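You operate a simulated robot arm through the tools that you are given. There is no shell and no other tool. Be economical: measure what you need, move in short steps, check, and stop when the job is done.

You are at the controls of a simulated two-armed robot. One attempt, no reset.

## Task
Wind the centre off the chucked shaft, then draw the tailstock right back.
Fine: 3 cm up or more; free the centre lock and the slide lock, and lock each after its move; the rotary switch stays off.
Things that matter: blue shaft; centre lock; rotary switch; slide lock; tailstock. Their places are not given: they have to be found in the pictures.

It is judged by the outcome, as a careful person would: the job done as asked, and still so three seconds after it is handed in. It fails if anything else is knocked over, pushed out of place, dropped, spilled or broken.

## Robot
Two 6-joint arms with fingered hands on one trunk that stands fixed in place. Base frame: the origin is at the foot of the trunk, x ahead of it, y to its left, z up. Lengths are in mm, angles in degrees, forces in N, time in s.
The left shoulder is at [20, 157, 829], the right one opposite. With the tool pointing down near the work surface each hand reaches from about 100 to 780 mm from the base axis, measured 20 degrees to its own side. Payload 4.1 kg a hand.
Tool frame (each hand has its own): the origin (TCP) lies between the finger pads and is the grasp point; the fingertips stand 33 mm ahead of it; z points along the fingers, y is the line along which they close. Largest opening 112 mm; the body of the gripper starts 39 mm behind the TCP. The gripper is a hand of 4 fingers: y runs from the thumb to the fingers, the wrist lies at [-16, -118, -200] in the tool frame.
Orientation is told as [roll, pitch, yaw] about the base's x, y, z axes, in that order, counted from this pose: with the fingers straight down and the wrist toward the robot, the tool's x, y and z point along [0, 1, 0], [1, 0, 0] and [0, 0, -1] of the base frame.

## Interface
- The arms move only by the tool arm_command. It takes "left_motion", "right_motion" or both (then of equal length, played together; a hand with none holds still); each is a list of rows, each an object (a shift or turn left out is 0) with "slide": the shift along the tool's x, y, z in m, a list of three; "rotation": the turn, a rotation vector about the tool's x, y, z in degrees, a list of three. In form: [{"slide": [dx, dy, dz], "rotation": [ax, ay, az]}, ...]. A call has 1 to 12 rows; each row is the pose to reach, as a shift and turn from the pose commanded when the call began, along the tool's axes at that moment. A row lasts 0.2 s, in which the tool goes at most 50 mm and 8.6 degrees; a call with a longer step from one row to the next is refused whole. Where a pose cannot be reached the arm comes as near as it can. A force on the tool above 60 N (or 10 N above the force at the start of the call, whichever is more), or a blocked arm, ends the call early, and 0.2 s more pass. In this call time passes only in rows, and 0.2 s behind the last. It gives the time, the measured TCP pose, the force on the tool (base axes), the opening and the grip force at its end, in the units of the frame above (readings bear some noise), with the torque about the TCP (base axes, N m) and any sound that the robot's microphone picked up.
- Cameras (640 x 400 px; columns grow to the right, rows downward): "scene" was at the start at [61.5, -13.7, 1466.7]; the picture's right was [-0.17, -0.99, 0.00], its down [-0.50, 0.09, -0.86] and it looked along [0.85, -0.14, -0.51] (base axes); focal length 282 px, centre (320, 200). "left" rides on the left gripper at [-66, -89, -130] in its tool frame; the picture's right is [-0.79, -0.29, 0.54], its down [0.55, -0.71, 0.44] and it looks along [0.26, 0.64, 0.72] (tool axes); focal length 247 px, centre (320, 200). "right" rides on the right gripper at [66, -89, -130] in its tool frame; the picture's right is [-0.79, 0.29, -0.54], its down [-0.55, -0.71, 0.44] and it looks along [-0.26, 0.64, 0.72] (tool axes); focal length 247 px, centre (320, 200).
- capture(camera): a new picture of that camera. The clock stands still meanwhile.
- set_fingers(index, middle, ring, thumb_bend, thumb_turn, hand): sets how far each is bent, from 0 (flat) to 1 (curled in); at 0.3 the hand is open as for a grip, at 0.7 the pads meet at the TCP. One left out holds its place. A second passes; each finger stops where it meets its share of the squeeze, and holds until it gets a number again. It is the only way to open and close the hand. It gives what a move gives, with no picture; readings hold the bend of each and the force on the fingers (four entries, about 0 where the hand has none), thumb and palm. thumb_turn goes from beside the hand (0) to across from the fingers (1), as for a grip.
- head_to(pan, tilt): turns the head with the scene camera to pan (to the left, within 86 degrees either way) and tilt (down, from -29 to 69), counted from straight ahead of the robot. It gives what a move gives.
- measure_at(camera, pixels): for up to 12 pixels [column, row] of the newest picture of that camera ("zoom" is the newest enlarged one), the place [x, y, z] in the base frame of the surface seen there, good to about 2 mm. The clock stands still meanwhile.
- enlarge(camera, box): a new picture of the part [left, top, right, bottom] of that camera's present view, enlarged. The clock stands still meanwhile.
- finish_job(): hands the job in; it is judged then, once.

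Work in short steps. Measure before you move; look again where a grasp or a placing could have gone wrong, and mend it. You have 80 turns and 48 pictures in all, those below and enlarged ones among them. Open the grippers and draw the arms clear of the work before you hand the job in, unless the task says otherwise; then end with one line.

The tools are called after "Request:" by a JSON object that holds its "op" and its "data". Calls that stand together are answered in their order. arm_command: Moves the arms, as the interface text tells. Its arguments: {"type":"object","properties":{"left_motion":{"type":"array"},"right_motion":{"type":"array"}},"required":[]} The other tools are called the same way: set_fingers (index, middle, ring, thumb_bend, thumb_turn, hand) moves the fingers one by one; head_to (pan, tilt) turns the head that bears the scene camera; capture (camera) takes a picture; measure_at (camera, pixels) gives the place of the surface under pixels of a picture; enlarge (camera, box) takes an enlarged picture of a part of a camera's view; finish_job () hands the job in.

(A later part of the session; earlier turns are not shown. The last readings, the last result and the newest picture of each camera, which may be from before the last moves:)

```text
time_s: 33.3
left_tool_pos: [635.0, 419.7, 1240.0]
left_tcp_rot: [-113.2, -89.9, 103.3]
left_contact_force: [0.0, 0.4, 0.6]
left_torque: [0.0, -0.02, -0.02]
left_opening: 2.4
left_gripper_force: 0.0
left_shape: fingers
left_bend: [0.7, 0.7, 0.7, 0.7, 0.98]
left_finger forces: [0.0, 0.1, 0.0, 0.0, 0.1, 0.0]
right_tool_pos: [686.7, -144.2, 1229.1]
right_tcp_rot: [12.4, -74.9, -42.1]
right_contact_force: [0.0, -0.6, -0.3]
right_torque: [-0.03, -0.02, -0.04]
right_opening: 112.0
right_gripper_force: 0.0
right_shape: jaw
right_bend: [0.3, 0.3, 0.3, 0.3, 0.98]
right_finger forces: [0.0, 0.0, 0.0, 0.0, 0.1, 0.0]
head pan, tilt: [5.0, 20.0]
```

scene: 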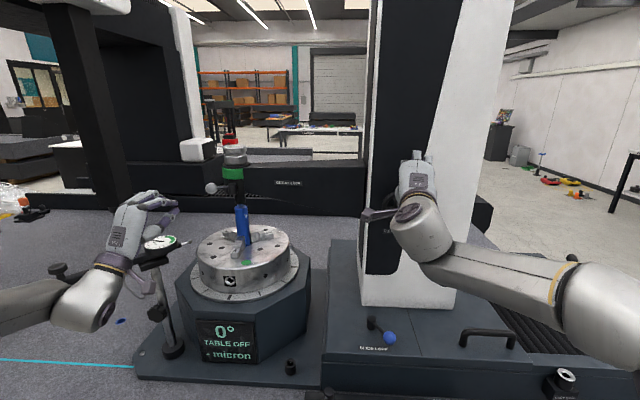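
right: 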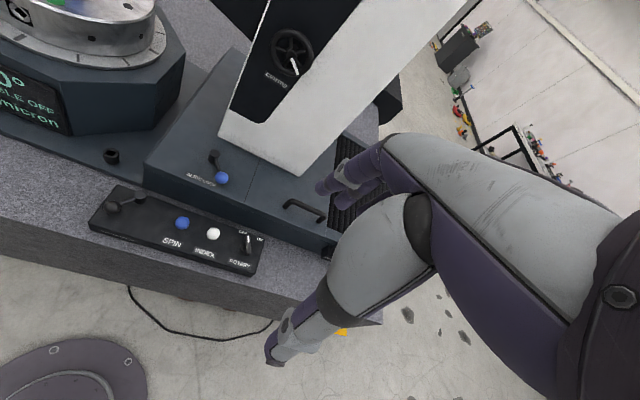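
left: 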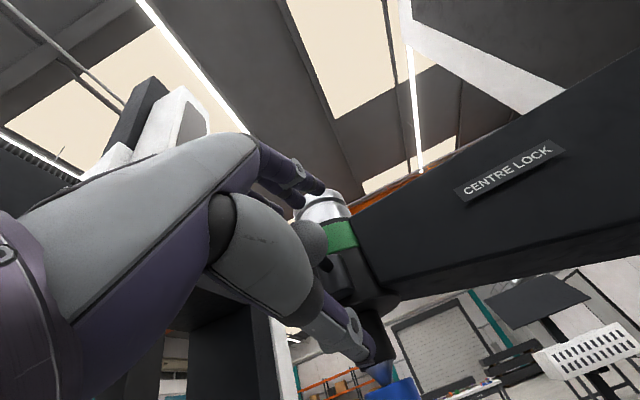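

This is reachable: the hand sits at (687,-144,1229), turned about 29° right and 15° down. I straighten it part way (yaw −20°, level) while closing in to x≈705 on the wheel axis.

Request:
{"op": "arm_command", "data": {"right_motion": [{"slide": [0.005, -0.003, 0.005], "rotation": [-4.8, 3.2, -1.5]}, {"slide": [0.01, -0.006, 0.01], "rotation": [-9.6, 6.5, -3.0]}, {"slide": [0.0144, -0.0083, 0.0147], "rotation": [-14.4, 9.7, -4.5]}]}}

Request:
{"op": "capture", "data": {"camera": "scene"}}

```text
time_s: 34.1
left_tool_pos: [634.9, 420.1, 1240.1]
left_tcp_rot: [-108.7, -89.9, 98.8]
left_contact_force: [0.0, 1.4, -0.1]
left_torque: [-0.01, 0.02, 0.04]
left_opening: 2.5
left_gripper_force: 0.1
left_shape: fingers
left_bend: [0.7, 0.7, 0.7, 0.7, 0.98]
left_finger forces: [0.0, 0.0, 0.0, 0.1, 0.0, 0.0]
right_tool_pos: [699.5, -135.3, 1220.0]
right_tcp_rot: [18.1, -87.2, -40.1]
right_contact_force: [0.4, -0.2, 0.0]
right_torque: [0.03, -0.01, 0.0]
right_opening: 111.8
right_gripper_force: 0.1
right_shape: jaw
right_bend: [0.3, 0.3, 0.3, 0.3, 0.98]
right_finger forces: [0.0, 0.1, 0.1, 0.0, 0.0, 0.0]
right hand out of reach, approached as far as the arm can: row 3
head pan, tilt: [5.0, 20.0]
```

```text
22 pictures are left
```

scene: 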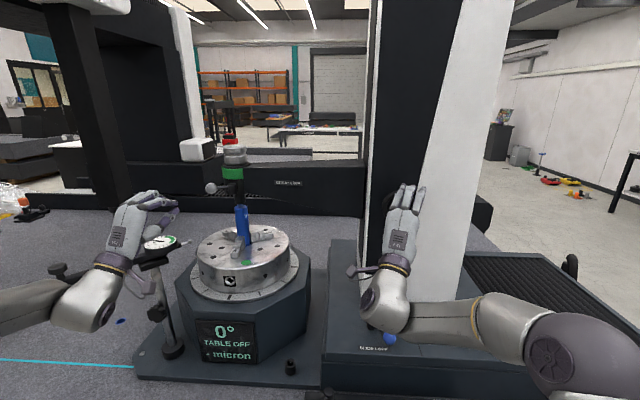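

The hand is level, turned 22° right, centred in front of the wheel. I advance so the rim sits between thumb (below) and fingers (above), TCP about (735,-130,1217), short of the column.

Request:
{"op": "arm_command", "data": {"right_motion": [{"slide": [0.005, -0.0005, 0.008]}, {"slide": [0.01, -0.001, 0.016]}, {"slide": [0.014, -0.0015, 0.024]}, {"slide": [0.018, -0.002, 0.031]}]}}

Request:
{"op": "capture", "data": {"camera": "right"}}

Request:
{"op": "enlarge", "data": {"camera": "scene", "box": [340, 150, 480, 280]}}

```text
time_s: 35.1
left_tool_pos: [635.9, 419.7, 1239.6]
left_tcp_rot: [-117.3, -89.8, 107.4]
left_contact_force: [-0.1, 0.3, -0.1]
left_torque: [0.04, 0.01, -0.01]
left_opening: 2.4
left_gripper_force: 0.1
left_shape: fingers
left_bend: [0.7, 0.7, 0.7, 0.7, 0.98]
left_finger forces: [0.0, 0.0, 0.1, 0.0, 0.1, 0.0]
right_tool_pos: [735.8, -130.5, 1215.9]
right_tcp_rot: [17.7, -87.0, -39.8]
right_contact_force: [0.2, 0.1, -0.2]
right_torque: [-0.01, 0.01, -0.01]
right_opening: 111.8
right_gripper_force: 0.0
right_shape: jaw
right_bend: [0.3, 0.3, 0.3, 0.3, 0.98]
right_finger forces: [0.0, 0.0, 0.1, 0.1, 0.0, 0.1]
head pan, tilt: [5.0, 20.0]
```

```text
21 pictures are left
```

right: 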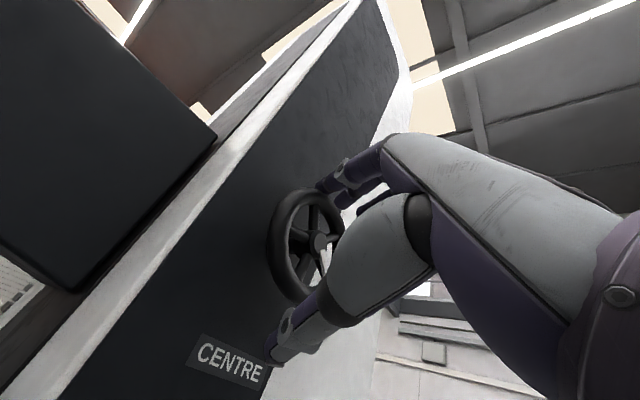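

```text
3.08 times, centred on (410, 215) of scene
```

zoom: 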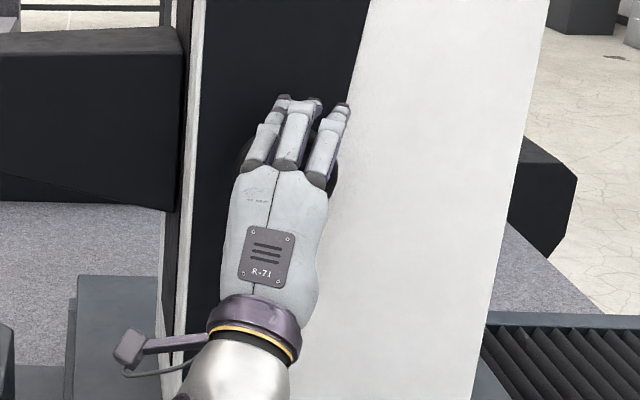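

The wheel rim is between the fingers (top) and thumb (bottom). I close the right hand on it.

Request:
{"op": "set_fingers", "data": {"hand": "right", "index": 0.5, "middle": 0.5, "ring": 0.5, "thumb_bend": 0.5}}

```text
time_s: 36.1
left_tool_pos: [635.8, 419.0, 1239.6]
left_tcp_rot: [-129.2, -89.9, 119.2]
left_contact_force: [0.0, 0.4, 0.1]
left_torque: [-0.03, -0.01, 0.0]
left_opening: 2.4
left_gripper_force: 0.1
left_shape: fingers
left_bend: [0.7, 0.7, 0.7, 0.7, 0.98]
left_finger forces: [0.0, 0.0, 0.0, 0.0, 0.1, 0.0]
right_tool_pos: [735.1, -130.3, 1218.8]
right_tcp_rot: [21.1, -87.1, -43.3]
right_contact_force: [-1.7, 0.6, 13.4]
right_torque: [-0.16, -0.34, 0.01]
right_opening: 84.1
right_gripper_force: 13.0
right_shape: fingers
right_bend: [0.38, 0.44, 0.5, 0.44, 0.97]
right_finger forces: [11.8, 7.4, 0.1, 0.0, 6.7, 0.1]
head pan, tilt: [5.0, 20.0]
```

The rim is gripped (index 12 N, middle 7 N, thumb 7 N). I turn it counter-clockwise as seen from the robot, 24°, about the wheel axis.

Request:
{"op": "arm_command", "data": {"right_motion": [{"slide": [0, -0.001, 0], "rotation": [-3.0, -0.3, -7.4]}, {"slide": [0, -0.002, 0], "rotation": [-6.0, -0.6, -14.8]}, {"slide": [-0.0005, -0.003, 0], "rotation": [-9.0, -0.9, -22.2]}]}}

Request:
{"op": "capture", "data": {"camera": "right"}}

Request:
{"op": "enlarge", "data": {"camera": "scene", "box": [200, 140, 270, 220]}}

```text
time_s: 36.9
left_tool_pos: [635.8, 419.9, 1239.2]
left_tcp_rot: [-101.6, -90.0, 91.6]
left_contact_force: [-0.4, -0.2, 0.4]
left_torque: [0.02, 0.0, 0.03]
left_opening: 2.3
left_gripper_force: 0.0
left_shape: fingers
left_bend: [0.7, 0.7, 0.7, 0.7, 0.98]
left_finger forces: [0.0, 0.0, 0.0, 0.0, 0.0, 0.1]
right_tool_pos: [719.7, -46.1, 1251.0]
right_tcp_rot: [-89.6, -71.2, 62.4]
right_contact_force: [0.1, 0.1, -0.4]
right_torque: [-0.02, -0.03, 0.03]
right_opening: 59.1
right_gripper_force: 0.0
right_shape: fingers
right_bend: [0.49, 0.5, 0.5, 0.5, 0.98]
right_finger forces: [0.0, 0.0, 0.0, 0.0, 0.0, 0.0]
right hand out of reach, approached as far as the arm can: row 1, 2, 3
head pan, tilt: [5.0, 20.0]
```

```text
19 pictures are left
```

right: 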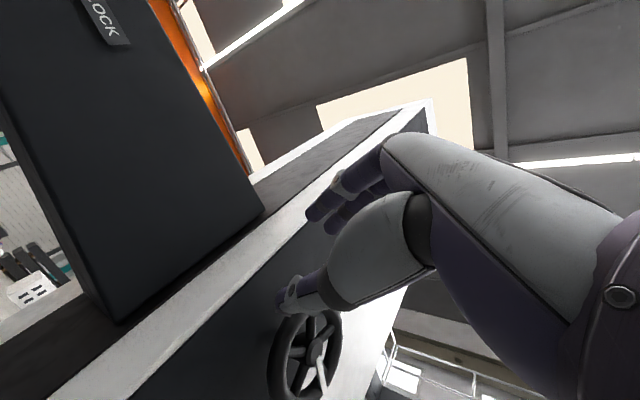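

```text
5.00 times, centred on (235, 180) of scene
```

zoom: 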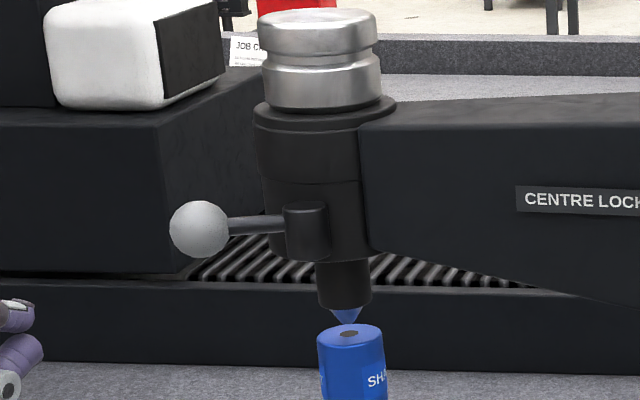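

The hand slipped off sideways when the arm ran out of reach, yet the centre has lifted a little off the shaft and the green band went dark, so this direction is right. I check the wheel mark and centre height.

Request:
{"op": "enlarge", "data": {"camera": "scene", "box": [340, 150, 480, 280]}}

Request:
{"op": "measure_at", "data": {"camera": "scene", "pixels": [[238, 210], [239, 201], [238, 193], [234, 150]]}}

```text
3.08 times, centred on (410, 215) of scene
```

zoom: 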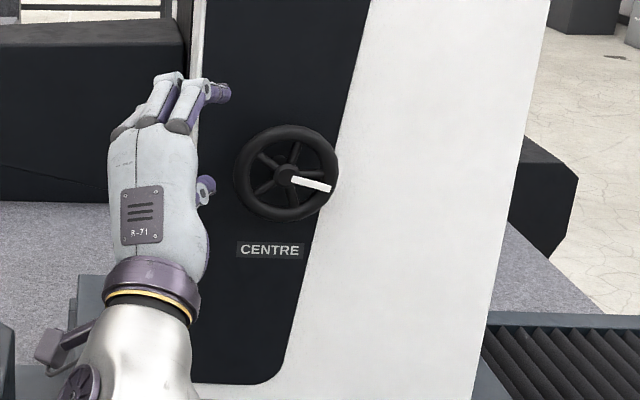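

```text
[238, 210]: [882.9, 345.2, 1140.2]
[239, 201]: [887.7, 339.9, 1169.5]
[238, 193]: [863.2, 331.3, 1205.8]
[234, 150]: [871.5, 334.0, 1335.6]
```

The mark turned about 21° counter-clockwise for roughly 8 mm of lift, so about 60–80° more is needed. I retreat and bring the hand back with a +40° roll (wrist to the left), so the next counter-clockwise stroke ends within reach.

Request:
{"op": "arm_command", "data": {"right_motion": [{"slide": [0, 0, -0.03], "rotation": [0, 0, 7]}, {"slide": [0, 0, -0.05], "rotation": [0, 0, 15]}, {"slide": [-0.01, -0.01, -0.06], "rotation": [0, 0, 23]}, {"slide": [-0.025, -0.02, -0.06], "rotation": [0, 0, 31]}, {"slide": [-0.04, -0.03, -0.05], "rotation": [0, 0, 39]}, {"slide": [-0.05, -0.045, -0.04], "rotation": [0, 0, 47]}, {"slide": [-0.06, -0.055, -0.025], "rotation": [0, 0, 54]}, {"slide": [-0.0686, -0.059, -0.015], "rotation": [0, 0, 59]}]}}

Request:
{"op": "set_fingers", "data": {"hand": "right", "index": 0.3, "middle": 0.3, "ring": 0.3, "thumb_bend": 0.3}}

```text
time_s: 38.7
left_tool_pos: [635.4, 419.6, 1239.8]
left_tcp_rot: [-114.5, -89.9, 104.5]
left_contact_force: [-0.2, -0.9, 0.5]
left_torque: [-0.01, -0.01, 0.03]
left_opening: 2.7
left_gripper_force: 0.0
left_shape: fingers
left_bend: [0.7, 0.7, 0.7, 0.7, 0.98]
left_finger forces: [0.1, 0.0, 0.0, 0.1, 0.0, 0.0]
right_tool_pos: [665.3, -115.8, 1219.5]
right_tcp_rot: [89.9, -49.6, -117.2]
right_contact_force: [0.4, -0.4, -0.9]
right_torque: [0.0, 0.02, -0.01]
right_opening: 59.0
right_gripper_force: 0.1
right_shape: fingers
right_bend: [0.49, 0.5, 0.5, 0.5, 0.98]
right_finger forces: [0.0, 0.1, 0.0, 0.1, 0.0, 0.0]
head pan, tilt: [5.0, 20.0]
```

```text
time_s: 39.7
left_tool_pos: [635.0, 419.7, 1239.5]
left_tcp_rot: [-115.2, -89.8, 105.3]
left_contact_force: [-1.5, 0.0, 0.2]
left_torque: [0.03, 0.03, 0.0]
left_opening: 2.3
left_gripper_force: 0.2
left_shape: fingers
left_bend: [0.7, 0.7, 0.7, 0.7, 0.98]
left_finger forces: [0.0, 0.0, 0.0, 0.0, 0.1, 0.0]
right_tool_pos: [665.0, -114.5, 1218.9]
right_tcp_rot: [89.9, -49.7, -117.2]
right_contact_force: [-0.1, -0.4, -0.4]
right_torque: [-0.05, -0.01, -0.02]
right_opening: 112.1
right_gripper_force: 0.2
right_shape: fingers
right_bend: [0.3, 0.3, 0.3, 0.3, 0.98]
right_finger forces: [0.0, 0.0, 0.0, 0.0, 0.0, 0.0]
head pan, tilt: [5.0, 20.0]
```

The +40° roll pose is well within reach. I try to reduce the rightward turn by 15° here so the hand meets the wheel squarer, moving to x≈690.

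Request:
{"op": "arm_command", "data": {"right_motion": [{"slide": [0, -0.001, 0.009], "rotation": [3.2, 3.8, 0]}, {"slide": [0, -0.001, 0.018], "rotation": [6.4, 7.6, 0]}, {"slide": [-0.0007, -0.002, 0.0277], "rotation": [9.7, 11.4, 0]}]}}

```text
time_s: 40.5
left_tool_pos: [635.5, 420.1, 1240.5]
left_tcp_rot: [-112.7, -89.9, 102.7]
left_contact_force: [-0.1, 0.0, -0.5]
left_torque: [0.01, 0.0, -0.01]
left_opening: 2.3
left_gripper_force: 0.0
left_shape: fingers
left_bend: [0.7, 0.7, 0.7, 0.7, 0.98]
left_finger forces: [0.0, 0.0, 0.0, 0.0, 0.1, 0.1]
right_tool_pos: [707.0, -111.0, 1240.9]
right_tcp_rot: [89.2, -50.1, -102.1]
right_contact_force: [0.3, -0.6, 0.8]
right_torque: [-0.02, 0.02, -0.02]
right_opening: 112.4
right_gripper_force: 0.0
right_shape: fingers
right_bend: [0.3, 0.3, 0.3, 0.3, 0.98]
right_finger forces: [0.1, 0.1, 0.0, 0.0, 0.0, 0.0]
right hand out of reach, approached as far as the arm can: row 2, 3
head pan, tilt: [5.0, 20.0]
```

The orientation was kept (turned 12° right) with a small forward drift and no contact. I now centre on the wheel axis and advance to about (737,-134,1217).

Request:
{"op": "arm_command", "data": {"right_motion": [{"slide": [-0.012, -0.004, 0.004]}, {"slide": [-0.024, -0.008, 0.01]}, {"slide": [-0.0274, -0.008, 0.022]}, {"slide": [-0.0274, -0.008, 0.0346]}]}}

Request:
{"op": "capture", "data": {"camera": "right"}}

```text
time_s: 41.5
left_tool_pos: [634.2, 418.7, 1239.9]
left_tcp_rot: [-117.9, -90.0, 107.9]
left_contact_force: [0.2, -0.3, 0.6]
left_torque: [-0.02, 0.0, 0.02]
left_opening: 2.5
left_gripper_force: 0.0
left_shape: fingers
left_bend: [0.7, 0.7, 0.7, 0.7, 0.98]
left_finger forces: [0.0, 0.1, 0.0, 0.1, 0.0, 0.0]
right_tool_pos: [745.2, -128.2, 1228.2]
right_tcp_rot: [89.6, -49.8, -102.3]
right_contact_force: [0.5, -0.2, 0.2]
right_torque: [0.01, 0.0, 0.0]
right_opening: 111.9
right_gripper_force: 0.1
right_shape: fingers
right_bend: [0.3, 0.3, 0.3, 0.3, 0.98]
right_finger forces: [0.0, 0.0, 0.1, 0.1, 0.0, 0.0]
right hand out of reach, approached as far as the arm can: row 1, 2, 3, 4
head pan, tilt: [5.0, 20.0]
```

```text
16 pictures are left
```

right: 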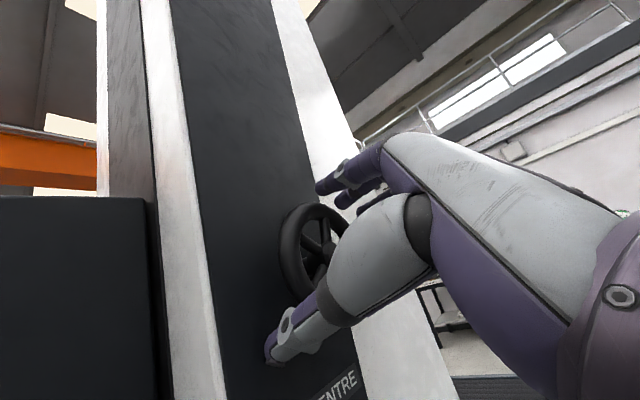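

The rim is between fingers and thumb again, with the hand rolled 40°. I close and turn counter-clockwise 40° about the wheel axis.

Request:
{"op": "set_fingers", "data": {"hand": "right", "index": 0.5, "middle": 0.5, "ring": 0.5, "thumb_bend": 0.5}}

Request:
{"op": "arm_command", "data": {"right_motion": [{"slide": [0, -0.002, 0], "rotation": [-1.4, 1.1, -7.8]}, {"slide": [-0.0005, -0.004, 0], "rotation": [-2.8, 2.2, -15.6]}, {"slide": [-0.001, -0.006, 0], "rotation": [-4.2, 3.2, -23.4]}, {"slide": [-0.0014, -0.008, -0.0005], "rotation": [-5.6, 4.3, -31.2]}, {"slide": [-0.0017, -0.0096, -0.001], "rotation": [-7.0, 5.4, -39]}]}}

Request:
{"op": "capture", "data": {"camera": "scene"}}

```text
time_s: 42.5
left_tool_pos: [635.5, 420.2, 1239.1]
left_tcp_rot: [-110.1, -89.9, 100.1]
left_contact_force: [0.3, 0.5, -0.3]
left_torque: [0.02, -0.01, -0.04]
left_opening: 2.4
left_gripper_force: 0.1
left_shape: fingers
left_bend: [0.7, 0.7, 0.7, 0.7, 0.98]
left_finger forces: [0.0, 0.0, 0.0, 0.0, 0.0, 0.0]
right_tool_pos: [745.3, -127.3, 1227.9]
right_tcp_rot: [89.6, -50.0, -102.1]
right_contact_force: [-1.6, 2.5, -5.1]
right_torque: [0.08, -0.05, -0.05]
right_opening: 84.8
right_gripper_force: 14.2
right_shape: fingers
right_bend: [0.43, 0.46, 0.49, 0.41, 0.97]
right_finger forces: [7.1, 4.1, 0.9, 0.0, 15.8, 0.1]
head pan, tilt: [5.0, 20.0]
```

```text
time_s: 43.7
left_tool_pos: [635.8, 419.5, 1240.3]
left_tcp_rot: [-96.3, -89.9, 86.5]
left_contact_force: [0.9, -0.3, 0.5]
left_torque: [-0.01, 0.0, 0.04]
left_opening: 2.1
left_gripper_force: 0.1
left_shape: fingers
left_bend: [0.7, 0.7, 0.7, 0.7, 0.98]
left_finger forces: [0.1, 0.1, 0.1, 0.0, 0.0, 0.0]
right_tool_pos: [726.6, -48.6, 1250.0]
right_tcp_rot: [113.0, -83.5, -128.5]
right_contact_force: [0.9, -1.9, -0.9]
right_torque: [-0.04, -0.03, 0.09]
right_opening: 57.8
right_gripper_force: 0.0
right_shape: fingers
right_bend: [0.5, 0.5, 0.5, 0.5, 0.97]
right_finger forces: [0.0, 0.0, 0.1, 0.0, 0.0, 0.0]
right hand out of reach, approached as far as the arm can: row 3, 4, 5
head pan, tilt: [5.0, 20.0]
```

```text
15 pictures are left
```

scene: 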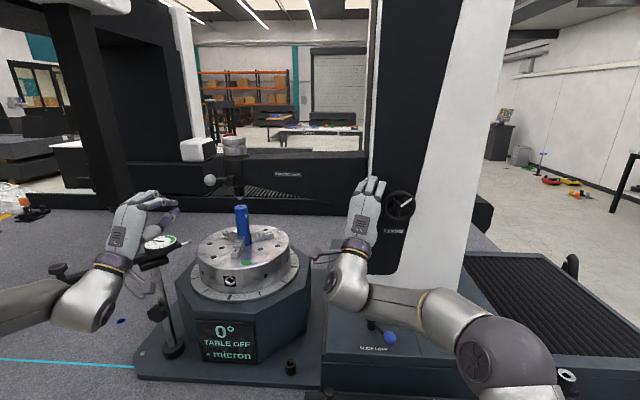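

The mark now points up-right at (405,203), so the wheel turned a good deal further. I enlarge to check the lift.

Request:
{"op": "enlarge", "data": {"camera": "scene", "box": [200, 140, 270, 220]}}

Request:
{"op": "measure_at", "data": {"camera": "scene", "pixels": [[234, 142], [234, 137], [239, 201], [238, 193], [239, 196], [406, 203]]}}

```text
5.00 times, centred on (235, 180) of scene
```

zoom: 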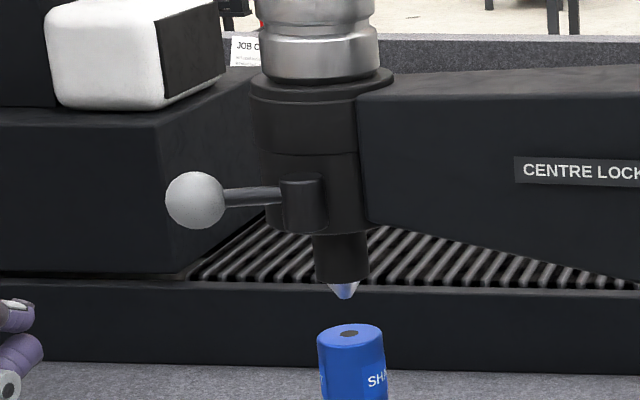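

```text
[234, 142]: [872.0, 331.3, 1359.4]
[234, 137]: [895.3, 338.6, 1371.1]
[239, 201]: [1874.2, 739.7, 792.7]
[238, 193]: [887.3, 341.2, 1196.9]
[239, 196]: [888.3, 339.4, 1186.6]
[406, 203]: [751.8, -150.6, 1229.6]
```

The centre is up about 28 mm by the shift of the cone and label, so a bit more is needed. I retreat, roll the hand again to +40°, open, and look at the pose before re-engaging.

Request:
{"op": "arm_command", "data": {"right_motion": [{"slide": [0, 0, -0.03]}, {"slide": [-0.01, 0, -0.045], "rotation": [0, 0, 8]}, {"slide": [-0.03, -0.005, -0.045], "rotation": [0, 0, 16]}, {"slide": [-0.05, -0.01, -0.03], "rotation": [0, 0, 24]}, {"slide": [-0.0735, -0.016, -0.012], "rotation": [0, 0, 32]}, {"slide": [-0.0735, -0.016, -0.005], "rotation": [0, 0, 38]}]}}

Request:
{"op": "set_fingers", "data": {"hand": "right", "index": 0.3, "middle": 0.3, "ring": 0.3, "thumb_bend": 0.3}}

```text
time_s: 45.1
left_tool_pos: [635.7, 420.0, 1238.8]
left_tcp_rot: [-120.6, -89.9, 110.8]
left_contact_force: [0.2, 0.4, 0.3]
left_torque: [-0.02, 0.01, 0.0]
left_opening: 2.0
left_gripper_force: 0.0
left_shape: fingers
left_bend: [0.7, 0.7, 0.7, 0.7, 0.98]
left_finger forces: [0.0, 0.0, 0.0, 0.0, 0.0, 0.1]
right_tool_pos: [717.7, -104.2, 1241.5]
right_tcp_rot: [93.4, -45.9, -108.4]
right_contact_force: [-1.4, 0.6, 0.1]
right_torque: [0.05, 0.07, 0.02]
right_opening: 58.4
right_gripper_force: 0.7
right_shape: fingers
right_bend: [0.5, 0.5, 0.5, 0.49, 0.98]
right_finger forces: [0.0, 0.1, 0.0, 0.0, 0.8, 0.0]
right hand out of reach, approached as far as the arm can: row 5, 6
head pan, tilt: [5.0, 20.0]
```

```text
time_s: 46.1
left_tool_pos: [635.6, 420.0, 1239.7]
left_tcp_rot: [-112.6, -89.9, 102.8]
left_contact_force: [0.5, 0.2, 0.0]
left_torque: [0.03, 0.01, -0.01]
left_opening: 2.6
left_gripper_force: 0.0
left_shape: fingers
left_bend: [0.7, 0.7, 0.7, 0.7, 0.98]
left_finger forces: [0.1, 0.1, 0.0, 0.0, 0.1, 0.0]
right_tool_pos: [717.0, -105.7, 1240.3]
right_tcp_rot: [93.4, -46.2, -108.4]
right_contact_force: [-0.3, 0.5, -0.4]
right_torque: [-0.01, -0.01, 0.02]
right_opening: 112.2
right_gripper_force: 0.1
right_shape: fingers
right_bend: [0.3, 0.3, 0.3, 0.3, 0.98]
right_finger forces: [0.0, 0.0, 0.0, 0.0, 0.1, 0.0]
head pan, tilt: [5.0, 20.0]
```

Only a light touch, now clear. I slide in over the rim to about (741,-131,1222), close, and turn counter-clockwise 24°.

Request:
{"op": "arm_command", "data": {"right_motion": [{"slide": [-0.013, -0.001, 0.005]}, {"slide": [-0.026, -0.002, 0.012]}, {"slide": [-0.026, -0.002, 0.029]}]}}

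Request:
{"op": "set_fingers", "data": {"hand": "right", "index": 0.5, "middle": 0.5, "ring": 0.5, "thumb_bend": 0.5}}

Request:
{"op": "arm_command", "data": {"right_motion": [{"slide": [0, -0.002, 0], "rotation": [-1.4, 1.4, -7.7]}, {"slide": [-0.0005, -0.004, 0], "rotation": [-2.8, 2.8, -15.4]}, {"slide": [-0.001, -0.006, 0], "rotation": [-4.2, 4.2, -23]}]}}

Request:
{"op": "capture", "data": {"camera": "scene"}}

```text
time_s: 46.9
left_tool_pos: [634.7, 420.6, 1241.9]
left_tcp_rot: [-153.7, -89.9, 143.8]
left_contact_force: [-0.2, 0.1, -0.4]
left_torque: [0.02, -0.01, 0.01]
left_opening: 2.4
left_gripper_force: 0.0
left_shape: fingers
left_bend: [0.7, 0.7, 0.7, 0.7, 0.98]
left_finger forces: [0.0, 0.1, 0.0, 0.0, 0.1, 0.0]
right_tool_pos: [743.9, -123.9, 1233.3]
right_tcp_rot: [94.1, -46.0, -108.8]
right_contact_force: [-27.0, 0.6, 5.8]
right_torque: [0.29, 1.18, 1.18]
right_opening: 115.8
right_gripper_force: 13.7
right_shape: fingers
right_bend: [0.3, 0.3, 0.3, 0.27, 0.98]
right_finger forces: [0.0, 0.0, 0.0, 0.0, 27.1, 0.1]
right hand out of reach, approached as far as the arm can: row 1, 2, 3
head pan, tilt: [5.0, 20.0]
```

```text
time_s: 47.9
left_tool_pos: [635.4, 419.9, 1240.6]
left_tcp_rot: [-158.4, -89.9, 148.5]
left_contact_force: [0.3, 0.1, -0.8]
left_torque: [-0.02, 0.01, -0.02]
left_opening: 2.5
left_gripper_force: 0.0
left_shape: fingers
left_bend: [0.7, 0.7, 0.7, 0.7, 0.98]
left_finger forces: [0.0, 0.0, 0.1, 0.1, 0.0, 0.0]
right_tool_pos: [744.6, -124.0, 1232.0]
right_tcp_rot: [94.0, -46.0, -108.8]
right_contact_force: [-41.2, 2.3, 11.5]
right_torque: [0.24, 1.65, 1.82]
right_opening: 89.5
right_gripper_force: 23.9
right_shape: fingers
right_bend: [0.48, 0.47, 0.47, 0.31, 0.98]
right_finger forces: [2.2, 3.5, 2.6, 0.0, 38.0, 0.0]
head pan, tilt: [5.0, 20.0]
```

```text
time_s: 48.3
left_tool_pos: [633.8, 420.2, 1240.5]
left_tcp_rot: [-174.6, -89.8, 164.7]
left_contact_force: [0.2, -0.9, 0.1]
left_torque: [-0.03, 0.02, 0.0]
left_opening: 2.3
left_gripper_force: 0.0
left_shape: fingers
left_bend: [0.7, 0.7, 0.7, 0.7, 0.98]
left_finger forces: [0.0, 0.0, 0.0, 0.0, 0.0, 0.0]
right_tool_pos: [742.5, -119.8, 1234.0]
right_tcp_rot: [99.1, -53.0, -112.7]
right_contact_force: [-28.2, 4.1, 5.4]
right_torque: [0.24, 1.46, 1.4]
right_opening: 87.0
right_gripper_force: 17.1
right_shape: fingers
right_bend: [0.5, 0.48, 0.47, 0.31, 0.97]
right_finger forces: [0.0, 2.7, 3.2, 0.0, 28.1, 0.1]
head pan, tilt: [5.0, 20.0]
stopped in row 2 (right hand): the force on the tool passed its limit at 62 N (the readings are from after the stop); the commanded pose is now the measured one
```

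```text
13 pictures are left
```

scene: 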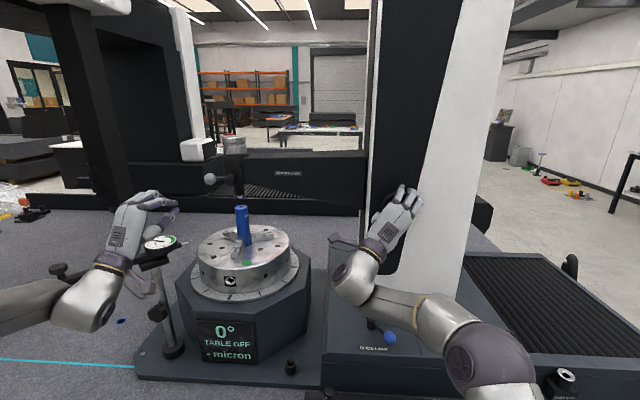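

The thumb is pressing on the column face (about 28 N along −x). I back off 9 mm, let the thumb close on the rim, and then turn 24°.

Request:
{"op": "arm_command", "data": {"right_motion": [{"slide": [0, 0, -0.005]}, {"slide": [0, 0, -0.009]}]}}

Request:
{"op": "set_fingers", "data": {"hand": "right", "index": 0.52, "middle": 0.52, "ring": 0.52, "thumb_bend": 0.52}}

Request:
{"op": "arm_command", "data": {"right_motion": [{"slide": [0, -0.002, 0], "rotation": [-1.4, 1.1, -7.7]}, {"slide": [-0.0005, -0.004, 0], "rotation": [-2.8, 2.2, -15.4]}, {"slide": [-0.001, -0.006, 0], "rotation": [-4.2, 3.3, -23]}]}}

Request:
{"op": "enlarge", "data": {"camera": "scene", "box": [190, 120, 450, 260]}}

```text
time_s: 48.9
left_tool_pos: [638.0, 420.3, 1239.2]
left_tcp_rot: [-114.6, -90.0, 104.7]
left_contact_force: [0.8, 0.2, 0.4]
left_torque: [-0.01, -0.01, 0.02]
left_opening: 2.6
left_gripper_force: 0.0
left_shape: fingers
left_bend: [0.7, 0.7, 0.7, 0.7, 0.98]
left_finger forces: [0.0, 0.1, 0.0, 0.0, 0.1, 0.1]
right_tool_pos: [737.8, -121.4, 1229.2]
right_tcp_rot: [98.2, -53.2, -112.3]
right_contact_force: [7.8, -6.1, 5.6]
right_torque: [-0.08, 0.04, 0.05]
right_opening: 78.1
right_gripper_force: 5.6
right_shape: fingers
right_bend: [0.48, 0.47, 0.48, 0.38, 0.97]
right_finger forces: [2.6, 5.7, 1.3, 0.1, 2.2, 0.1]
head pan, tilt: [5.0, 20.0]
```

```text
time_s: 49.9
left_tool_pos: [635.3, 419.4, 1240.0]
left_tcp_rot: [-108.1, -90.0, 98.1]
left_contact_force: [-0.4, -0.1, 0.2]
left_torque: [-0.02, 0.04, 0.0]
left_opening: 2.6
left_gripper_force: 0.0
left_shape: fingers
left_bend: [0.7, 0.7, 0.7, 0.7, 0.98]
left_finger forces: [0.0, 0.0, 0.1, 0.0, 0.1, 0.0]
right_tool_pos: [737.7, -120.5, 1228.6]
right_tcp_rot: [98.2, -53.4, -112.2]
right_contact_force: [4.1, -8.2, -3.0]
right_torque: [0.0, -0.01, -0.23]
right_opening: 74.9
right_gripper_force: 13.6
right_shape: fingers
right_bend: [0.48, 0.47, 0.48, 0.43, 0.97]
right_finger forces: [3.5, 7.8, 4.1, 0.0, 13.0, 0.1]
head pan, tilt: [5.0, 20.0]
```

```text
time_s: 50.7
left_tool_pos: [635.2, 420.5, 1239.6]
left_tcp_rot: [-123.4, -89.9, 113.6]
left_contact_force: [-0.2, -0.2, 0.8]
left_torque: [0.01, 0.02, -0.02]
left_opening: 2.6
left_gripper_force: 0.2
left_shape: fingers
left_bend: [0.7, 0.7, 0.7, 0.7, 0.98]
left_finger forces: [0.0, 0.1, 0.1, 0.1, 0.0, 0.0]
right_tool_pos: [731.5, -97.4, 1231.9]
right_tcp_rot: [115.5, -69.9, -129.4]
right_contact_force: [-1.6, 4.3, 2.1]
right_torque: [-0.12, -0.07, 0.09]
right_opening: 53.9
right_gripper_force: 2.9
right_shape: fingers
right_bend: [0.52, 0.5, 0.52, 0.51, 0.97]
right_finger forces: [0.0, 3.6, 0.0, 0.0, 1.9, 0.0]
right hand out of reach, approached as far as the arm can: row 3
head pan, tilt: [5.0, 20.0]
```

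```text
2.46 times, centred on (320, 190) of scene
```

zoom: 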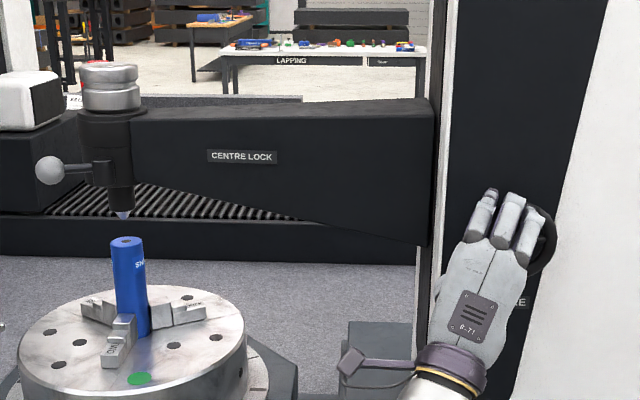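

The cone tip now looks about 30 mm above the shaft. I measure the label (initially z≈1245 at its centre), cone tip and shaft top to be exact.

Request:
{"op": "measure_at", "data": {"camera": "zoom", "pixels": [[242, 157], [123, 216], [123, 213], [120, 195], [126, 247], [110, 68], [46, 171], [120, 241]]}}

```text
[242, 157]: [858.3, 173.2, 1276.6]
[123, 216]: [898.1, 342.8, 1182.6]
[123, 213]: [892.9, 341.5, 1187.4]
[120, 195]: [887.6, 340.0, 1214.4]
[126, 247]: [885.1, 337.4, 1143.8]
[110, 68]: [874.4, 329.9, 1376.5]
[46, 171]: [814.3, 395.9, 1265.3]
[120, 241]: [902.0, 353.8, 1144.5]
```

The arm label has risen 31.6 mm, only just past 30, so I want more margin. I open, withdraw, roll back +20° and re-engage for another stroke.

Request:
{"op": "set_fingers", "data": {"hand": "right", "index": 0.3, "middle": 0.3, "ring": 0.3, "thumb_bend": 0.3}}

Request:
{"op": "arm_command", "data": {"right_motion": [{"slide": [0, 0, -0.02]}, {"slide": [-0.005, 0, -0.03], "rotation": [0, 0, 7]}, {"slide": [-0.012, 0.001, -0.03], "rotation": [0, 0, 14]}, {"slide": [-0.022, 0.002, -0.02], "rotation": [0, 0, 20]}, {"slide": [-0.026, 0.002, -0.005], "rotation": [0, 0, 20]}, {"slide": [-0.026, 0.002, 0.008], "rotation": [0, 0, 20]}]}}

Request:
{"op": "set_fingers", "data": {"hand": "right", "index": 0.52, "middle": 0.52, "ring": 0.52, "thumb_bend": 0.52}}

```text
time_s: 51.7
left_tool_pos: [636.9, 419.7, 1241.4]
left_tcp_rot: [-116.7, -89.9, 106.8]
left_contact_force: [0.3, 1.0, -0.1]
left_torque: [-0.02, -0.01, 0.01]
left_opening: 2.4
left_gripper_force: 0.1
left_shape: fingers
left_bend: [0.7, 0.7, 0.7, 0.7, 0.98]
left_finger forces: [0.1, 0.0, 0.1, 0.0, 0.0, 0.0]
right_tool_pos: [732.1, -103.1, 1229.9]
right_tcp_rot: [114.5, -69.9, -129.1]
right_contact_force: [0.0, -0.2, 0.4]
right_torque: [0.01, -0.02, 0.02]
right_opening: 112.6
right_gripper_force: 0.1
right_shape: fingers
right_bend: [0.3, 0.3, 0.3, 0.3, 0.97]
right_finger forces: [0.0, 0.0, 0.1, 0.1, 0.1, 0.1]
head pan, tilt: [5.0, 20.0]
```

```text
time_s: 53.1
left_tool_pos: [634.9, 420.2, 1240.4]
left_tcp_rot: [-129.6, -89.9, 119.7]
left_contact_force: [0.5, 0.0, 0.2]
left_torque: [-0.02, -0.02, -0.04]
left_opening: 2.4
left_gripper_force: 0.0
left_shape: fingers
left_bend: [0.7, 0.7, 0.7, 0.7, 0.98]
left_finger forces: [0.1, 0.1, 0.0, 0.0, 0.1, 0.0]
right_tool_pos: [738.9, -124.4, 1230.3]
right_tcp_rot: [103.1, -50.9, -116.3]
right_contact_force: [-8.5, 1.0, 2.1]
right_torque: [0.06, 0.37, 0.34]
right_opening: 113.1
right_gripper_force: 3.9
right_shape: fingers
right_bend: [0.3, 0.3, 0.3, 0.3, 0.98]
right_finger forces: [0.1, 0.1, 0.1, 0.1, 8.4, 0.0]
right hand out of reach, approached as far as the arm can: row 4, 5, 6
head pan, tilt: [5.0, 20.0]
```

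```text
time_s: 54.1
left_tool_pos: [635.3, 420.3, 1240.8]
left_tcp_rot: [-135.4, -89.9, 125.5]
left_contact_force: [-0.4, 0.1, 0.1]
left_torque: [0.0, 0.05, 0.0]
left_opening: 2.3
left_gripper_force: 0.0
left_shape: fingers
left_bend: [0.7, 0.7, 0.7, 0.7, 0.98]
left_finger forces: [0.0, 0.0, 0.0, 0.1, 0.0, 0.1]
right_tool_pos: [739.9, -123.9, 1229.9]
right_tcp_rot: [103.0, -51.0, -116.1]
right_contact_force: [-22.6, 8.6, -5.9]
right_torque: [-0.02, 0.95, 0.57]
right_opening: 80.1
right_gripper_force: 20.9
right_shape: fingers
right_bend: [0.48, 0.48, 0.5, 0.4, 0.98]
right_finger forces: [3.5, 3.9, 2.1, 0.0, 32.1, 0.0]
head pan, tilt: [5.0, 20.0]
```

The rim is gripped again, with the thumb slightly loaded on the column. I back off 4 mm while turning counter-clockwise about 31°.

Request:
{"op": "arm_command", "data": {"right_motion": [{"slide": [0, 0, -0.004]}, {"slide": [0, -0.002, -0.006], "rotation": [-1.4, 1.4, -7.7]}, {"slide": [-0.0005, -0.004, -0.006], "rotation": [-2.8, 2.8, -15.4]}, {"slide": [-0.001, -0.006, -0.006], "rotation": [-4.2, 4.2, -23]}, {"slide": [-0.001, -0.008, -0.006], "rotation": [-5.6, 5.6, -30.5]}]}}

Request:
{"op": "enlarge", "data": {"camera": "scene", "box": [190, 120, 450, 260]}}

Request:
{"op": "measure_at", "data": {"camera": "zoom", "pixels": [[242, 150], [242, 140], [123, 205], [46, 160], [545, 235]]}}

```text
time_s: 55.3
left_tool_pos: [636.4, 420.8, 1240.1]
left_tcp_rot: [2.7, -90.0, -12.4]
left_contact_force: [1.4, -0.4, 0.2]
left_torque: [0.0, -0.01, 0.1]
left_opening: 2.4
left_gripper_force: 0.0
left_shape: fingers
left_bend: [0.7, 0.7, 0.7, 0.7, 0.98]
left_finger forces: [0.0, 0.2, 0.0, 0.0, 0.0, 0.0]
right_tool_pos: [712.1, -62.5, 1241.6]
right_tcp_rot: [126.6, -73.5, -144.2]
right_contact_force: [1.0, -1.7, -0.2]
right_torque: [-0.1, -0.16, 0.12]
right_opening: 52.4
right_gripper_force: 0.1
right_shape: fingers
right_bend: [0.52, 0.52, 0.52, 0.52, 0.97]
right_finger forces: [0.0, 0.0, 0.1, 0.0, 0.0, 0.0]
right hand out of reach, approached as far as the arm can: row 3, 4, 5
head pan, tilt: [5.0, 20.0]
```

```text
2.46 times, centred on (320, 190) of scene
```

zoom: 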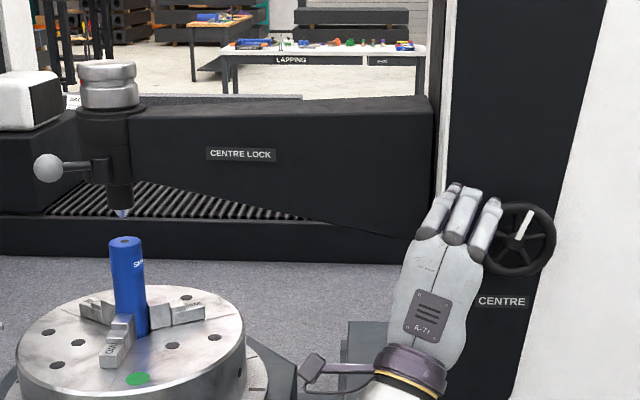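

```text
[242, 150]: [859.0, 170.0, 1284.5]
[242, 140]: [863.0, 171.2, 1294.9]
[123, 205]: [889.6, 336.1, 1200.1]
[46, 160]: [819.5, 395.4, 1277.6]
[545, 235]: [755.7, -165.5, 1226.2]
```

The label rose to z≈1279, a lift of about 34–35 mm, and the mark turned about 105° in all. Now I re-lock the centre: the left hand goes to the ball, now at about (835,394,1265), with partly closed fingers.

Request:
{"op": "set_fingers", "data": {"hand": "left", "index": 0.42, "middle": 0.42, "ring": 0.42, "thumb_bend": 0.42}}

Request:
{"op": "arm_command", "data": {"left_motion": [{"slide": [0.001, 0.013, 0.04]}, {"slide": [0.002, 0.026, 0.08]}, {"slide": [0.003, 0.026, 0.12]}, {"slide": [0.004, 0.026, 0.15]}, {"slide": [0.004, 0.026, 0.17]}, {"slide": [0.004, 0.026, 0.188]}]}}

Request:
{"op": "enlarge", "data": {"camera": "scene", "box": [160, 110, 290, 220]}}

```text
time_s: 56.3
left_tool_pos: [636.4, 419.8, 1240.2]
left_tcp_rot: [-119.5, -89.9, 109.6]
left_contact_force: [0.0, 0.3, 0.3]
left_torque: [0.01, 0.03, -0.01]
left_opening: 79.6
left_gripper_force: 0.0
left_shape: fingers
left_bend: [0.42, 0.42, 0.42, 0.42, 0.98]
left_finger forces: [0.0, 0.0, 0.0, 0.0, 0.1, 0.0]
right_tool_pos: [711.6, -61.2, 1240.5]
right_tcp_rot: [126.6, -73.5, -144.1]
right_contact_force: [-0.9, 1.0, -0.9]
right_torque: [0.02, 0.01, -0.03]
right_opening: 52.4
right_gripper_force: 0.1
right_shape: fingers
right_bend: [0.52, 0.52, 0.52, 0.52, 0.98]
right_finger forces: [0.1, 0.0, 0.0, 0.1, 0.0, 0.1]
head pan, tilt: [5.0, 20.0]
```

```text
time_s: 57.7
left_tool_pos: [808.9, 387.1, 1262.6]
left_tcp_rot: [-60.2, -89.9, 50.2]
left_contact_force: [-0.9, -0.1, 0.9]
left_torque: [0.02, 0.05, 0.01]
left_opening: 79.8
left_gripper_force: 0.1
left_shape: fingers
left_bend: [0.42, 0.42, 0.42, 0.42, 0.98]
left_finger forces: [0.1, 0.0, 0.0, 0.0, 0.1, 0.0]
left hand out of reach, approached as far as the arm can: row 6
right_tool_pos: [711.9, -60.9, 1240.7]
right_tcp_rot: [126.6, -73.6, -144.1]
right_contact_force: [-0.2, -0.1, -0.1]
right_torque: [-0.04, 0.03, 0.03]
right_opening: 52.5
right_gripper_force: 0.0
right_shape: fingers
right_bend: [0.52, 0.52, 0.52, 0.52, 0.98]
right_finger forces: [0.1, 0.1, 0.0, 0.1, 0.0, 0.1]
head pan, tilt: [5.0, 20.0]
```

```text
3.64 times, centred on (225, 165) of scene
```

zoom: 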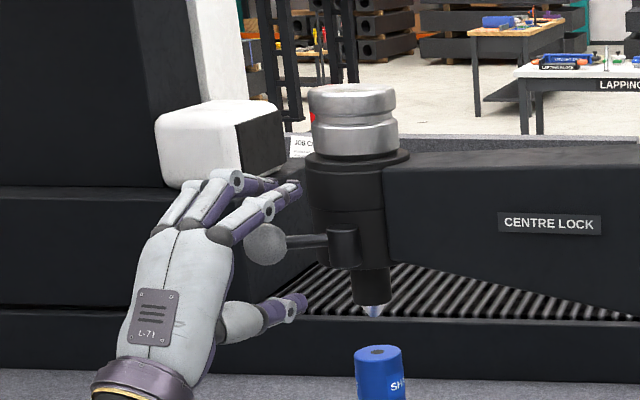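

The arm reaches only x=809 at this heading. Turning the hand 22° to the left brings the wrist nearer the shoulder, so I do that and move on to x≈828.

Request:
{"op": "arm_command", "data": {"left_motion": [{"slide": [0, 0, 0], "rotation": [0, 7.5, 0]}, {"slide": [0.001, 0.001, 0.003], "rotation": [0, 15, 0]}, {"slide": [0.002, 0.001, 0.008], "rotation": [0, 22, 0]}, {"slide": [0.004, 0.002, 0.018], "rotation": [0, 22, 0]}]}}

Request:
{"op": "set_fingers", "data": {"hand": "left", "index": 0.72, "middle": 0.72, "ring": 0.72, "thumb_bend": 0.72}}

Request:
{"op": "enlarge", "data": {"camera": "scene", "box": [160, 110, 290, 220]}}

```text
time_s: 58.7
left_tool_pos: [832.0, 392.2, 1266.8]
left_tcp_rot: [-92.4, -89.9, 104.3]
left_contact_force: [-1.3, 0.1, 0.3]
left_torque: [0.02, 0.01, 0.03]
left_opening: 79.8
left_gripper_force: 0.1
left_shape: fingers
left_bend: [0.42, 0.42, 0.42, 0.42, 0.98]
left_finger forces: [0.0, 0.0, 0.1, 0.0, 0.1, 0.0]
left hand out of reach, approached as far as the arm can: row 3, 4
right_tool_pos: [711.8, -60.6, 1240.7]
right_tcp_rot: [126.7, -73.6, -144.1]
right_contact_force: [-0.1, 0.4, 0.4]
right_torque: [-0.01, 0.05, 0.02]
right_opening: 52.4
right_gripper_force: 0.1
right_shape: fingers
right_bend: [0.52, 0.52, 0.52, 0.52, 0.98]
right_finger forces: [0.1, 0.0, 0.0, 0.1, 0.0, 0.0]
head pan, tilt: [5.0, 20.0]
```

```text
time_s: 59.7
left_tool_pos: [831.9, 392.1, 1266.2]
left_tcp_rot: [-77.8, -90.0, 89.8]
left_contact_force: [1.2, -0.7, -1.5]
left_torque: [0.02, 0.0, 0.0]
left_opening: 1.5
left_gripper_force: 4.5
left_shape: fingers
left_bend: [0.72, 0.71, 0.72, 0.71, 0.97]
left_finger forces: [2.5, 1.5, 0.0, 0.0, 4.1, 0.0]
right_tool_pos: [711.1, -62.5, 1240.0]
right_tcp_rot: [126.5, -73.6, -144.2]
right_contact_force: [0.1, 0.0, 0.7]
right_torque: [0.02, 0.02, -0.02]
right_opening: 52.5
right_gripper_force: 0.1
right_shape: fingers
right_bend: [0.52, 0.52, 0.52, 0.52, 0.98]
right_finger forces: [0.0, 0.1, 0.0, 0.0, 0.0, 0.0]
head pan, tilt: [5.0, 20.0]
```

```text
3.64 times, centred on (225, 165) of scene
```

zoom: 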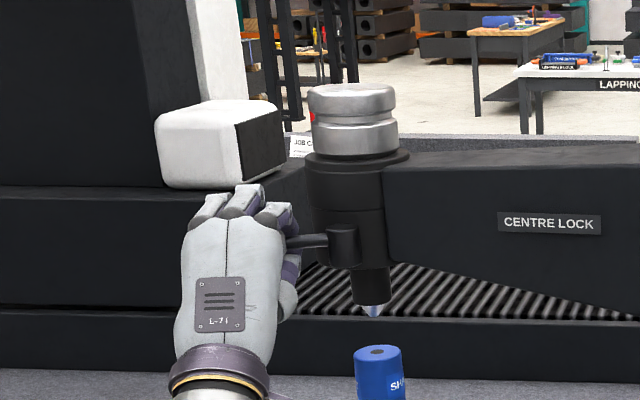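

The ball is caged in the left hand (fingers 2–4 N). I pull the lever back along its arc toward the robot, to its original direction.

Request:
{"op": "arm_command", "data": {"left_motion": [{"slide": [-0.0015, 0, -0.008]}, {"slide": [-0.0037, 0, -0.016]}, {"slide": [-0.006, 0, -0.023]}, {"slide": [-0.0091, 0, -0.0295]}, {"slide": [-0.014, 0, -0.035]}, {"slide": [-0.019, 0, -0.0403]}, {"slide": [-0.025, 0, -0.045]}, {"slide": [-0.031, 0, -0.0485]}, {"slide": [-0.038, 0, -0.051]}, {"slide": [-0.045, 0, -0.0535]}]}}

Request:
{"op": "enlarge", "data": {"camera": "scene", "box": [160, 110, 290, 220]}}

```text
time_s: 61.9
left_tool_pos: [835.1, 377.2, 1278.1]
left_tcp_rot: [-134.5, -89.8, 146.6]
left_contact_force: [0.0, 1.7, 0.7]
left_torque: [0.01, 0.01, -0.03]
left_opening: 0.1
left_gripper_force: 0.7
left_shape: fingers
left_bend: [0.72, 0.72, 0.72, 0.71, 0.97]
left_finger forces: [0.0, 0.0, 1.2, 0.0, 0.0, 0.0]
left hand out of reach, approached as far as the arm can: row 1, 2, 3, 4, 5, 6, 7, 8, 9, 10
right_tool_pos: [711.5, -60.6, 1240.4]
right_tcp_rot: [126.7, -73.6, -144.1]
right_contact_force: [0.7, 0.1, -0.3]
right_torque: [-0.03, 0.01, -0.01]
right_opening: 52.4
right_gripper_force: 0.0
right_shape: fingers
right_bend: [0.52, 0.52, 0.52, 0.52, 0.98]
right_finger forces: [0.0, 0.0, 0.0, 0.0, 0.1, 0.0]
head pan, tilt: [5.0, 20.0]
```

```text
3.64 times, centred on (225, 165) of scene
```

zoom: 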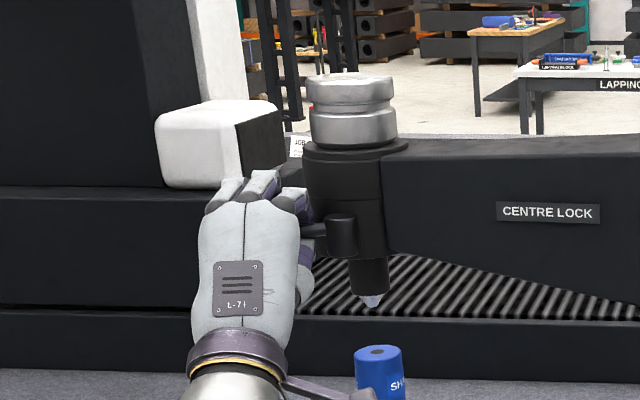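

Pulling back at this heading was out of reach, and the hand nudged the still-free centre about 10 mm further up, which is harmless. I turn the hand back to its earlier heading while pulling the ball along its arc.

Request:
{"op": "arm_command", "data": {"left_motion": [{"slide": [0.006, -0.001, -0.002], "rotation": [0, -8, 0]}, {"slide": [0.01, -0.002, -0.008], "rotation": [0, -16, 0]}, {"slide": [0.012, -0.002, -0.014], "rotation": [0, -24, 0]}, {"slide": [0.009, -0.002, -0.02], "rotation": [0, -24, 0]}, {"slide": [0.0066, -0.002, -0.026], "rotation": [0, -24, 0]}, {"slide": [0.002, -0.002, -0.032], "rotation": [0, -24, 0]}, {"slide": [-0.0034, -0.002, -0.037], "rotation": [0, -24, 0]}, {"slide": [-0.009, -0.002, -0.0415], "rotation": [0, -24, 0]}, {"slide": [-0.0154, -0.002, -0.045], "rotation": [0, -24, 0]}, {"slide": [-0.022, -0.002, -0.048], "rotation": [0, -24, 0]}, {"slide": [-0.029, -0.002, -0.05], "rotation": [0, -24, 0]}]}}

Request:
{"op": "enlarge", "data": {"camera": "scene", "box": [160, 110, 290, 220]}}

```text
time_s: 64.3
left_tool_pos: [792.7, 343.7, 1276.6]
left_tcp_rot: [-92.7, -89.9, 81.0]
left_contact_force: [15.4, 15.8, 1.5]
left_torque: [-0.09, -0.22, 0.91]
left_opening: 9.8
left_gripper_force: 22.2
left_shape: fingers
left_bend: [0.71, 0.72, 0.72, 0.67, 0.96]
left_finger forces: [8.7, 23.5, 0.0, 0.0, 11.7, 0.1]
left hand out of reach, approached as far as the arm can: row 1, 2, 3, 4, 5
right_tool_pos: [712.2, -59.2, 1240.6]
right_tcp_rot: [126.7, -73.7, -144.0]
right_contact_force: [0.1, 0.4, 0.3]
right_torque: [-0.01, 0.0, -0.01]
right_opening: 52.4
right_gripper_force: 0.1
right_shape: fingers
right_bend: [0.52, 0.52, 0.52, 0.52, 0.97]
right_finger forces: [0.0, 0.1, 0.0, 0.1, 0.0, 0.0]
head pan, tilt: [5.0, 20.0]
```

```text
3.64 times, centred on (225, 165) of scene
```

zoom: 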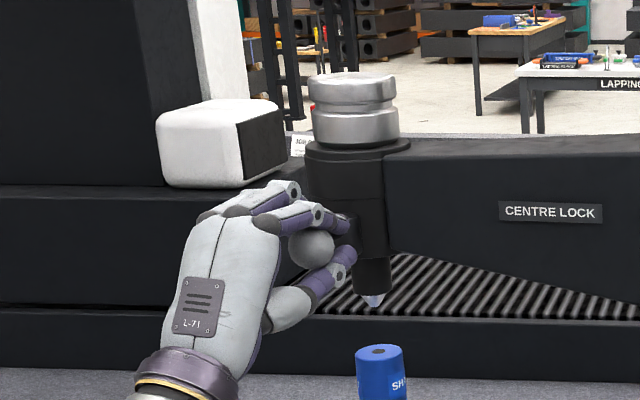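

The lever points toward the robot again with about 22 N of resistance, so it is near its stop. I press a little further right to seat it, then release and look.

Request:
{"op": "arm_command", "data": {"left_motion": [{"slide": [-0.004, 0, 0]}, {"slide": [-0.008, 0, 0]}]}}

Request:
{"op": "set_fingers", "data": {"hand": "left", "index": 0.3, "middle": 0.3, "ring": 0.3, "thumb_bend": 0.3}}

Request:
{"op": "arm_command", "data": {"left_motion": [{"slide": [0.002, 0, -0.04]}, {"slide": [0.004, 0, -0.08]}, {"slide": [0.03, 0, -0.12]}, {"slide": [0.06, 0, -0.16]}]}}

Request:
{"op": "enlarge", "data": {"camera": "scene", "box": [200, 120, 270, 200]}}

Request:
{"op": "measure_at", "data": {"camera": "zoom", "pixels": [[275, 272], [320, 245], [580, 220], [345, 340]]}}

```text
time_s: 64.9
left_tool_pos: [791.3, 330.3, 1277.1]
left_tcp_rot: [-166.2, -89.9, 154.1]
left_contact_force: [1.1, 0.2, 1.2]
left_torque: [0.03, -0.11, -0.01]
left_opening: 0.0
left_gripper_force: 2.6
left_shape: fingers
left_bend: [0.72, 0.69, 0.72, 0.7, 0.97]
left_finger forces: [0.0, 3.0, 0.0, 0.1, 2.6, 0.0]
right_tool_pos: [710.7, -62.4, 1240.4]
right_tcp_rot: [126.6, -73.7, -144.1]
right_contact_force: [-0.2, -0.2, 0.0]
right_torque: [-0.04, 0.03, 0.0]
right_opening: 52.7
right_gripper_force: 0.0
right_shape: fingers
right_bend: [0.52, 0.52, 0.52, 0.52, 0.97]
right_finger forces: [0.0, 0.0, 0.0, 0.1, 0.0, 0.0]
head pan, tilt: [5.0, 20.0]
```

```text
time_s: 65.9
left_tool_pos: [792.0, 330.9, 1275.8]
left_tcp_rot: [-114.8, -89.9, 102.8]
left_contact_force: [0.3, -0.3, -0.4]
left_torque: [-0.01, 0.03, -0.03]
left_opening: 112.7
left_gripper_force: 0.1
left_shape: fingers
left_bend: [0.3, 0.3, 0.3, 0.3, 0.97]
left_finger forces: [0.0, 0.0, 0.1, 0.0, 0.0, 0.1]
right_tool_pos: [711.3, -60.7, 1241.5]
right_tcp_rot: [126.6, -73.7, -144.1]
right_contact_force: [-0.4, 0.3, -0.3]
right_torque: [0.0, -0.01, -0.01]
right_opening: 52.5
right_gripper_force: 0.1
right_shape: fingers
right_bend: [0.52, 0.52, 0.52, 0.52, 0.98]
right_finger forces: [0.0, 0.0, 0.0, 0.1, 0.0, 0.0]
head pan, tilt: [5.0, 20.0]
```

```text
time_s: 66.9
left_tool_pos: [644.7, 423.5, 1275.6]
left_tcp_rot: [-129.1, -89.9, 117.1]
left_contact_force: [0.1, -0.8, 0.1]
left_torque: [-0.02, -0.03, 0.02]
left_opening: 112.2
left_gripper_force: 0.1
left_shape: fingers
left_bend: [0.3, 0.3, 0.3, 0.3, 0.98]
left_finger forces: [0.0, 0.1, 0.0, 0.1, 0.0, 0.0]
right_tool_pos: [713.0, -62.2, 1240.7]
right_tcp_rot: [126.5, -73.7, -144.0]
right_contact_force: [0.0, -0.6, -0.2]
right_torque: [-0.02, -0.04, 0.02]
right_opening: 52.5
right_gripper_force: 0.1
right_shape: fingers
right_bend: [0.52, 0.52, 0.52, 0.52, 0.98]
right_finger forces: [0.0, 0.0, 0.0, 0.1, 0.1, 0.0]
head pan, tilt: [5.0, 20.0]
```

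```text
5.00 times, centred on (235, 160) of scene
```

zoom: 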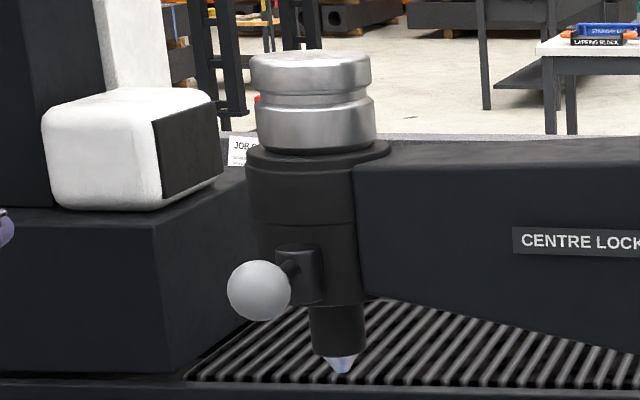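

```text
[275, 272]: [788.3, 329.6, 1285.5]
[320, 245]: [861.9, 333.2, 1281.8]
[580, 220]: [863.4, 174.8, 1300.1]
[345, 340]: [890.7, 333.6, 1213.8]
```

The ball is back pointing at the robot, nearly as at the start ((-41,+18) px from the boss, versus (-37,+22)). I measure the ball's face to compare with the original (776,338).

Request:
{"op": "measure_at", "data": {"camera": "zoom", "pixels": [[259, 290], [255, 285], [262, 296], [232, 290], [288, 290], [300, 285]]}}

```text
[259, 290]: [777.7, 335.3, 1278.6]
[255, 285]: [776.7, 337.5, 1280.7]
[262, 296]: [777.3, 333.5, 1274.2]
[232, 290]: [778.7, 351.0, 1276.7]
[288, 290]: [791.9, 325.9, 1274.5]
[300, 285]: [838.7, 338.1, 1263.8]
```

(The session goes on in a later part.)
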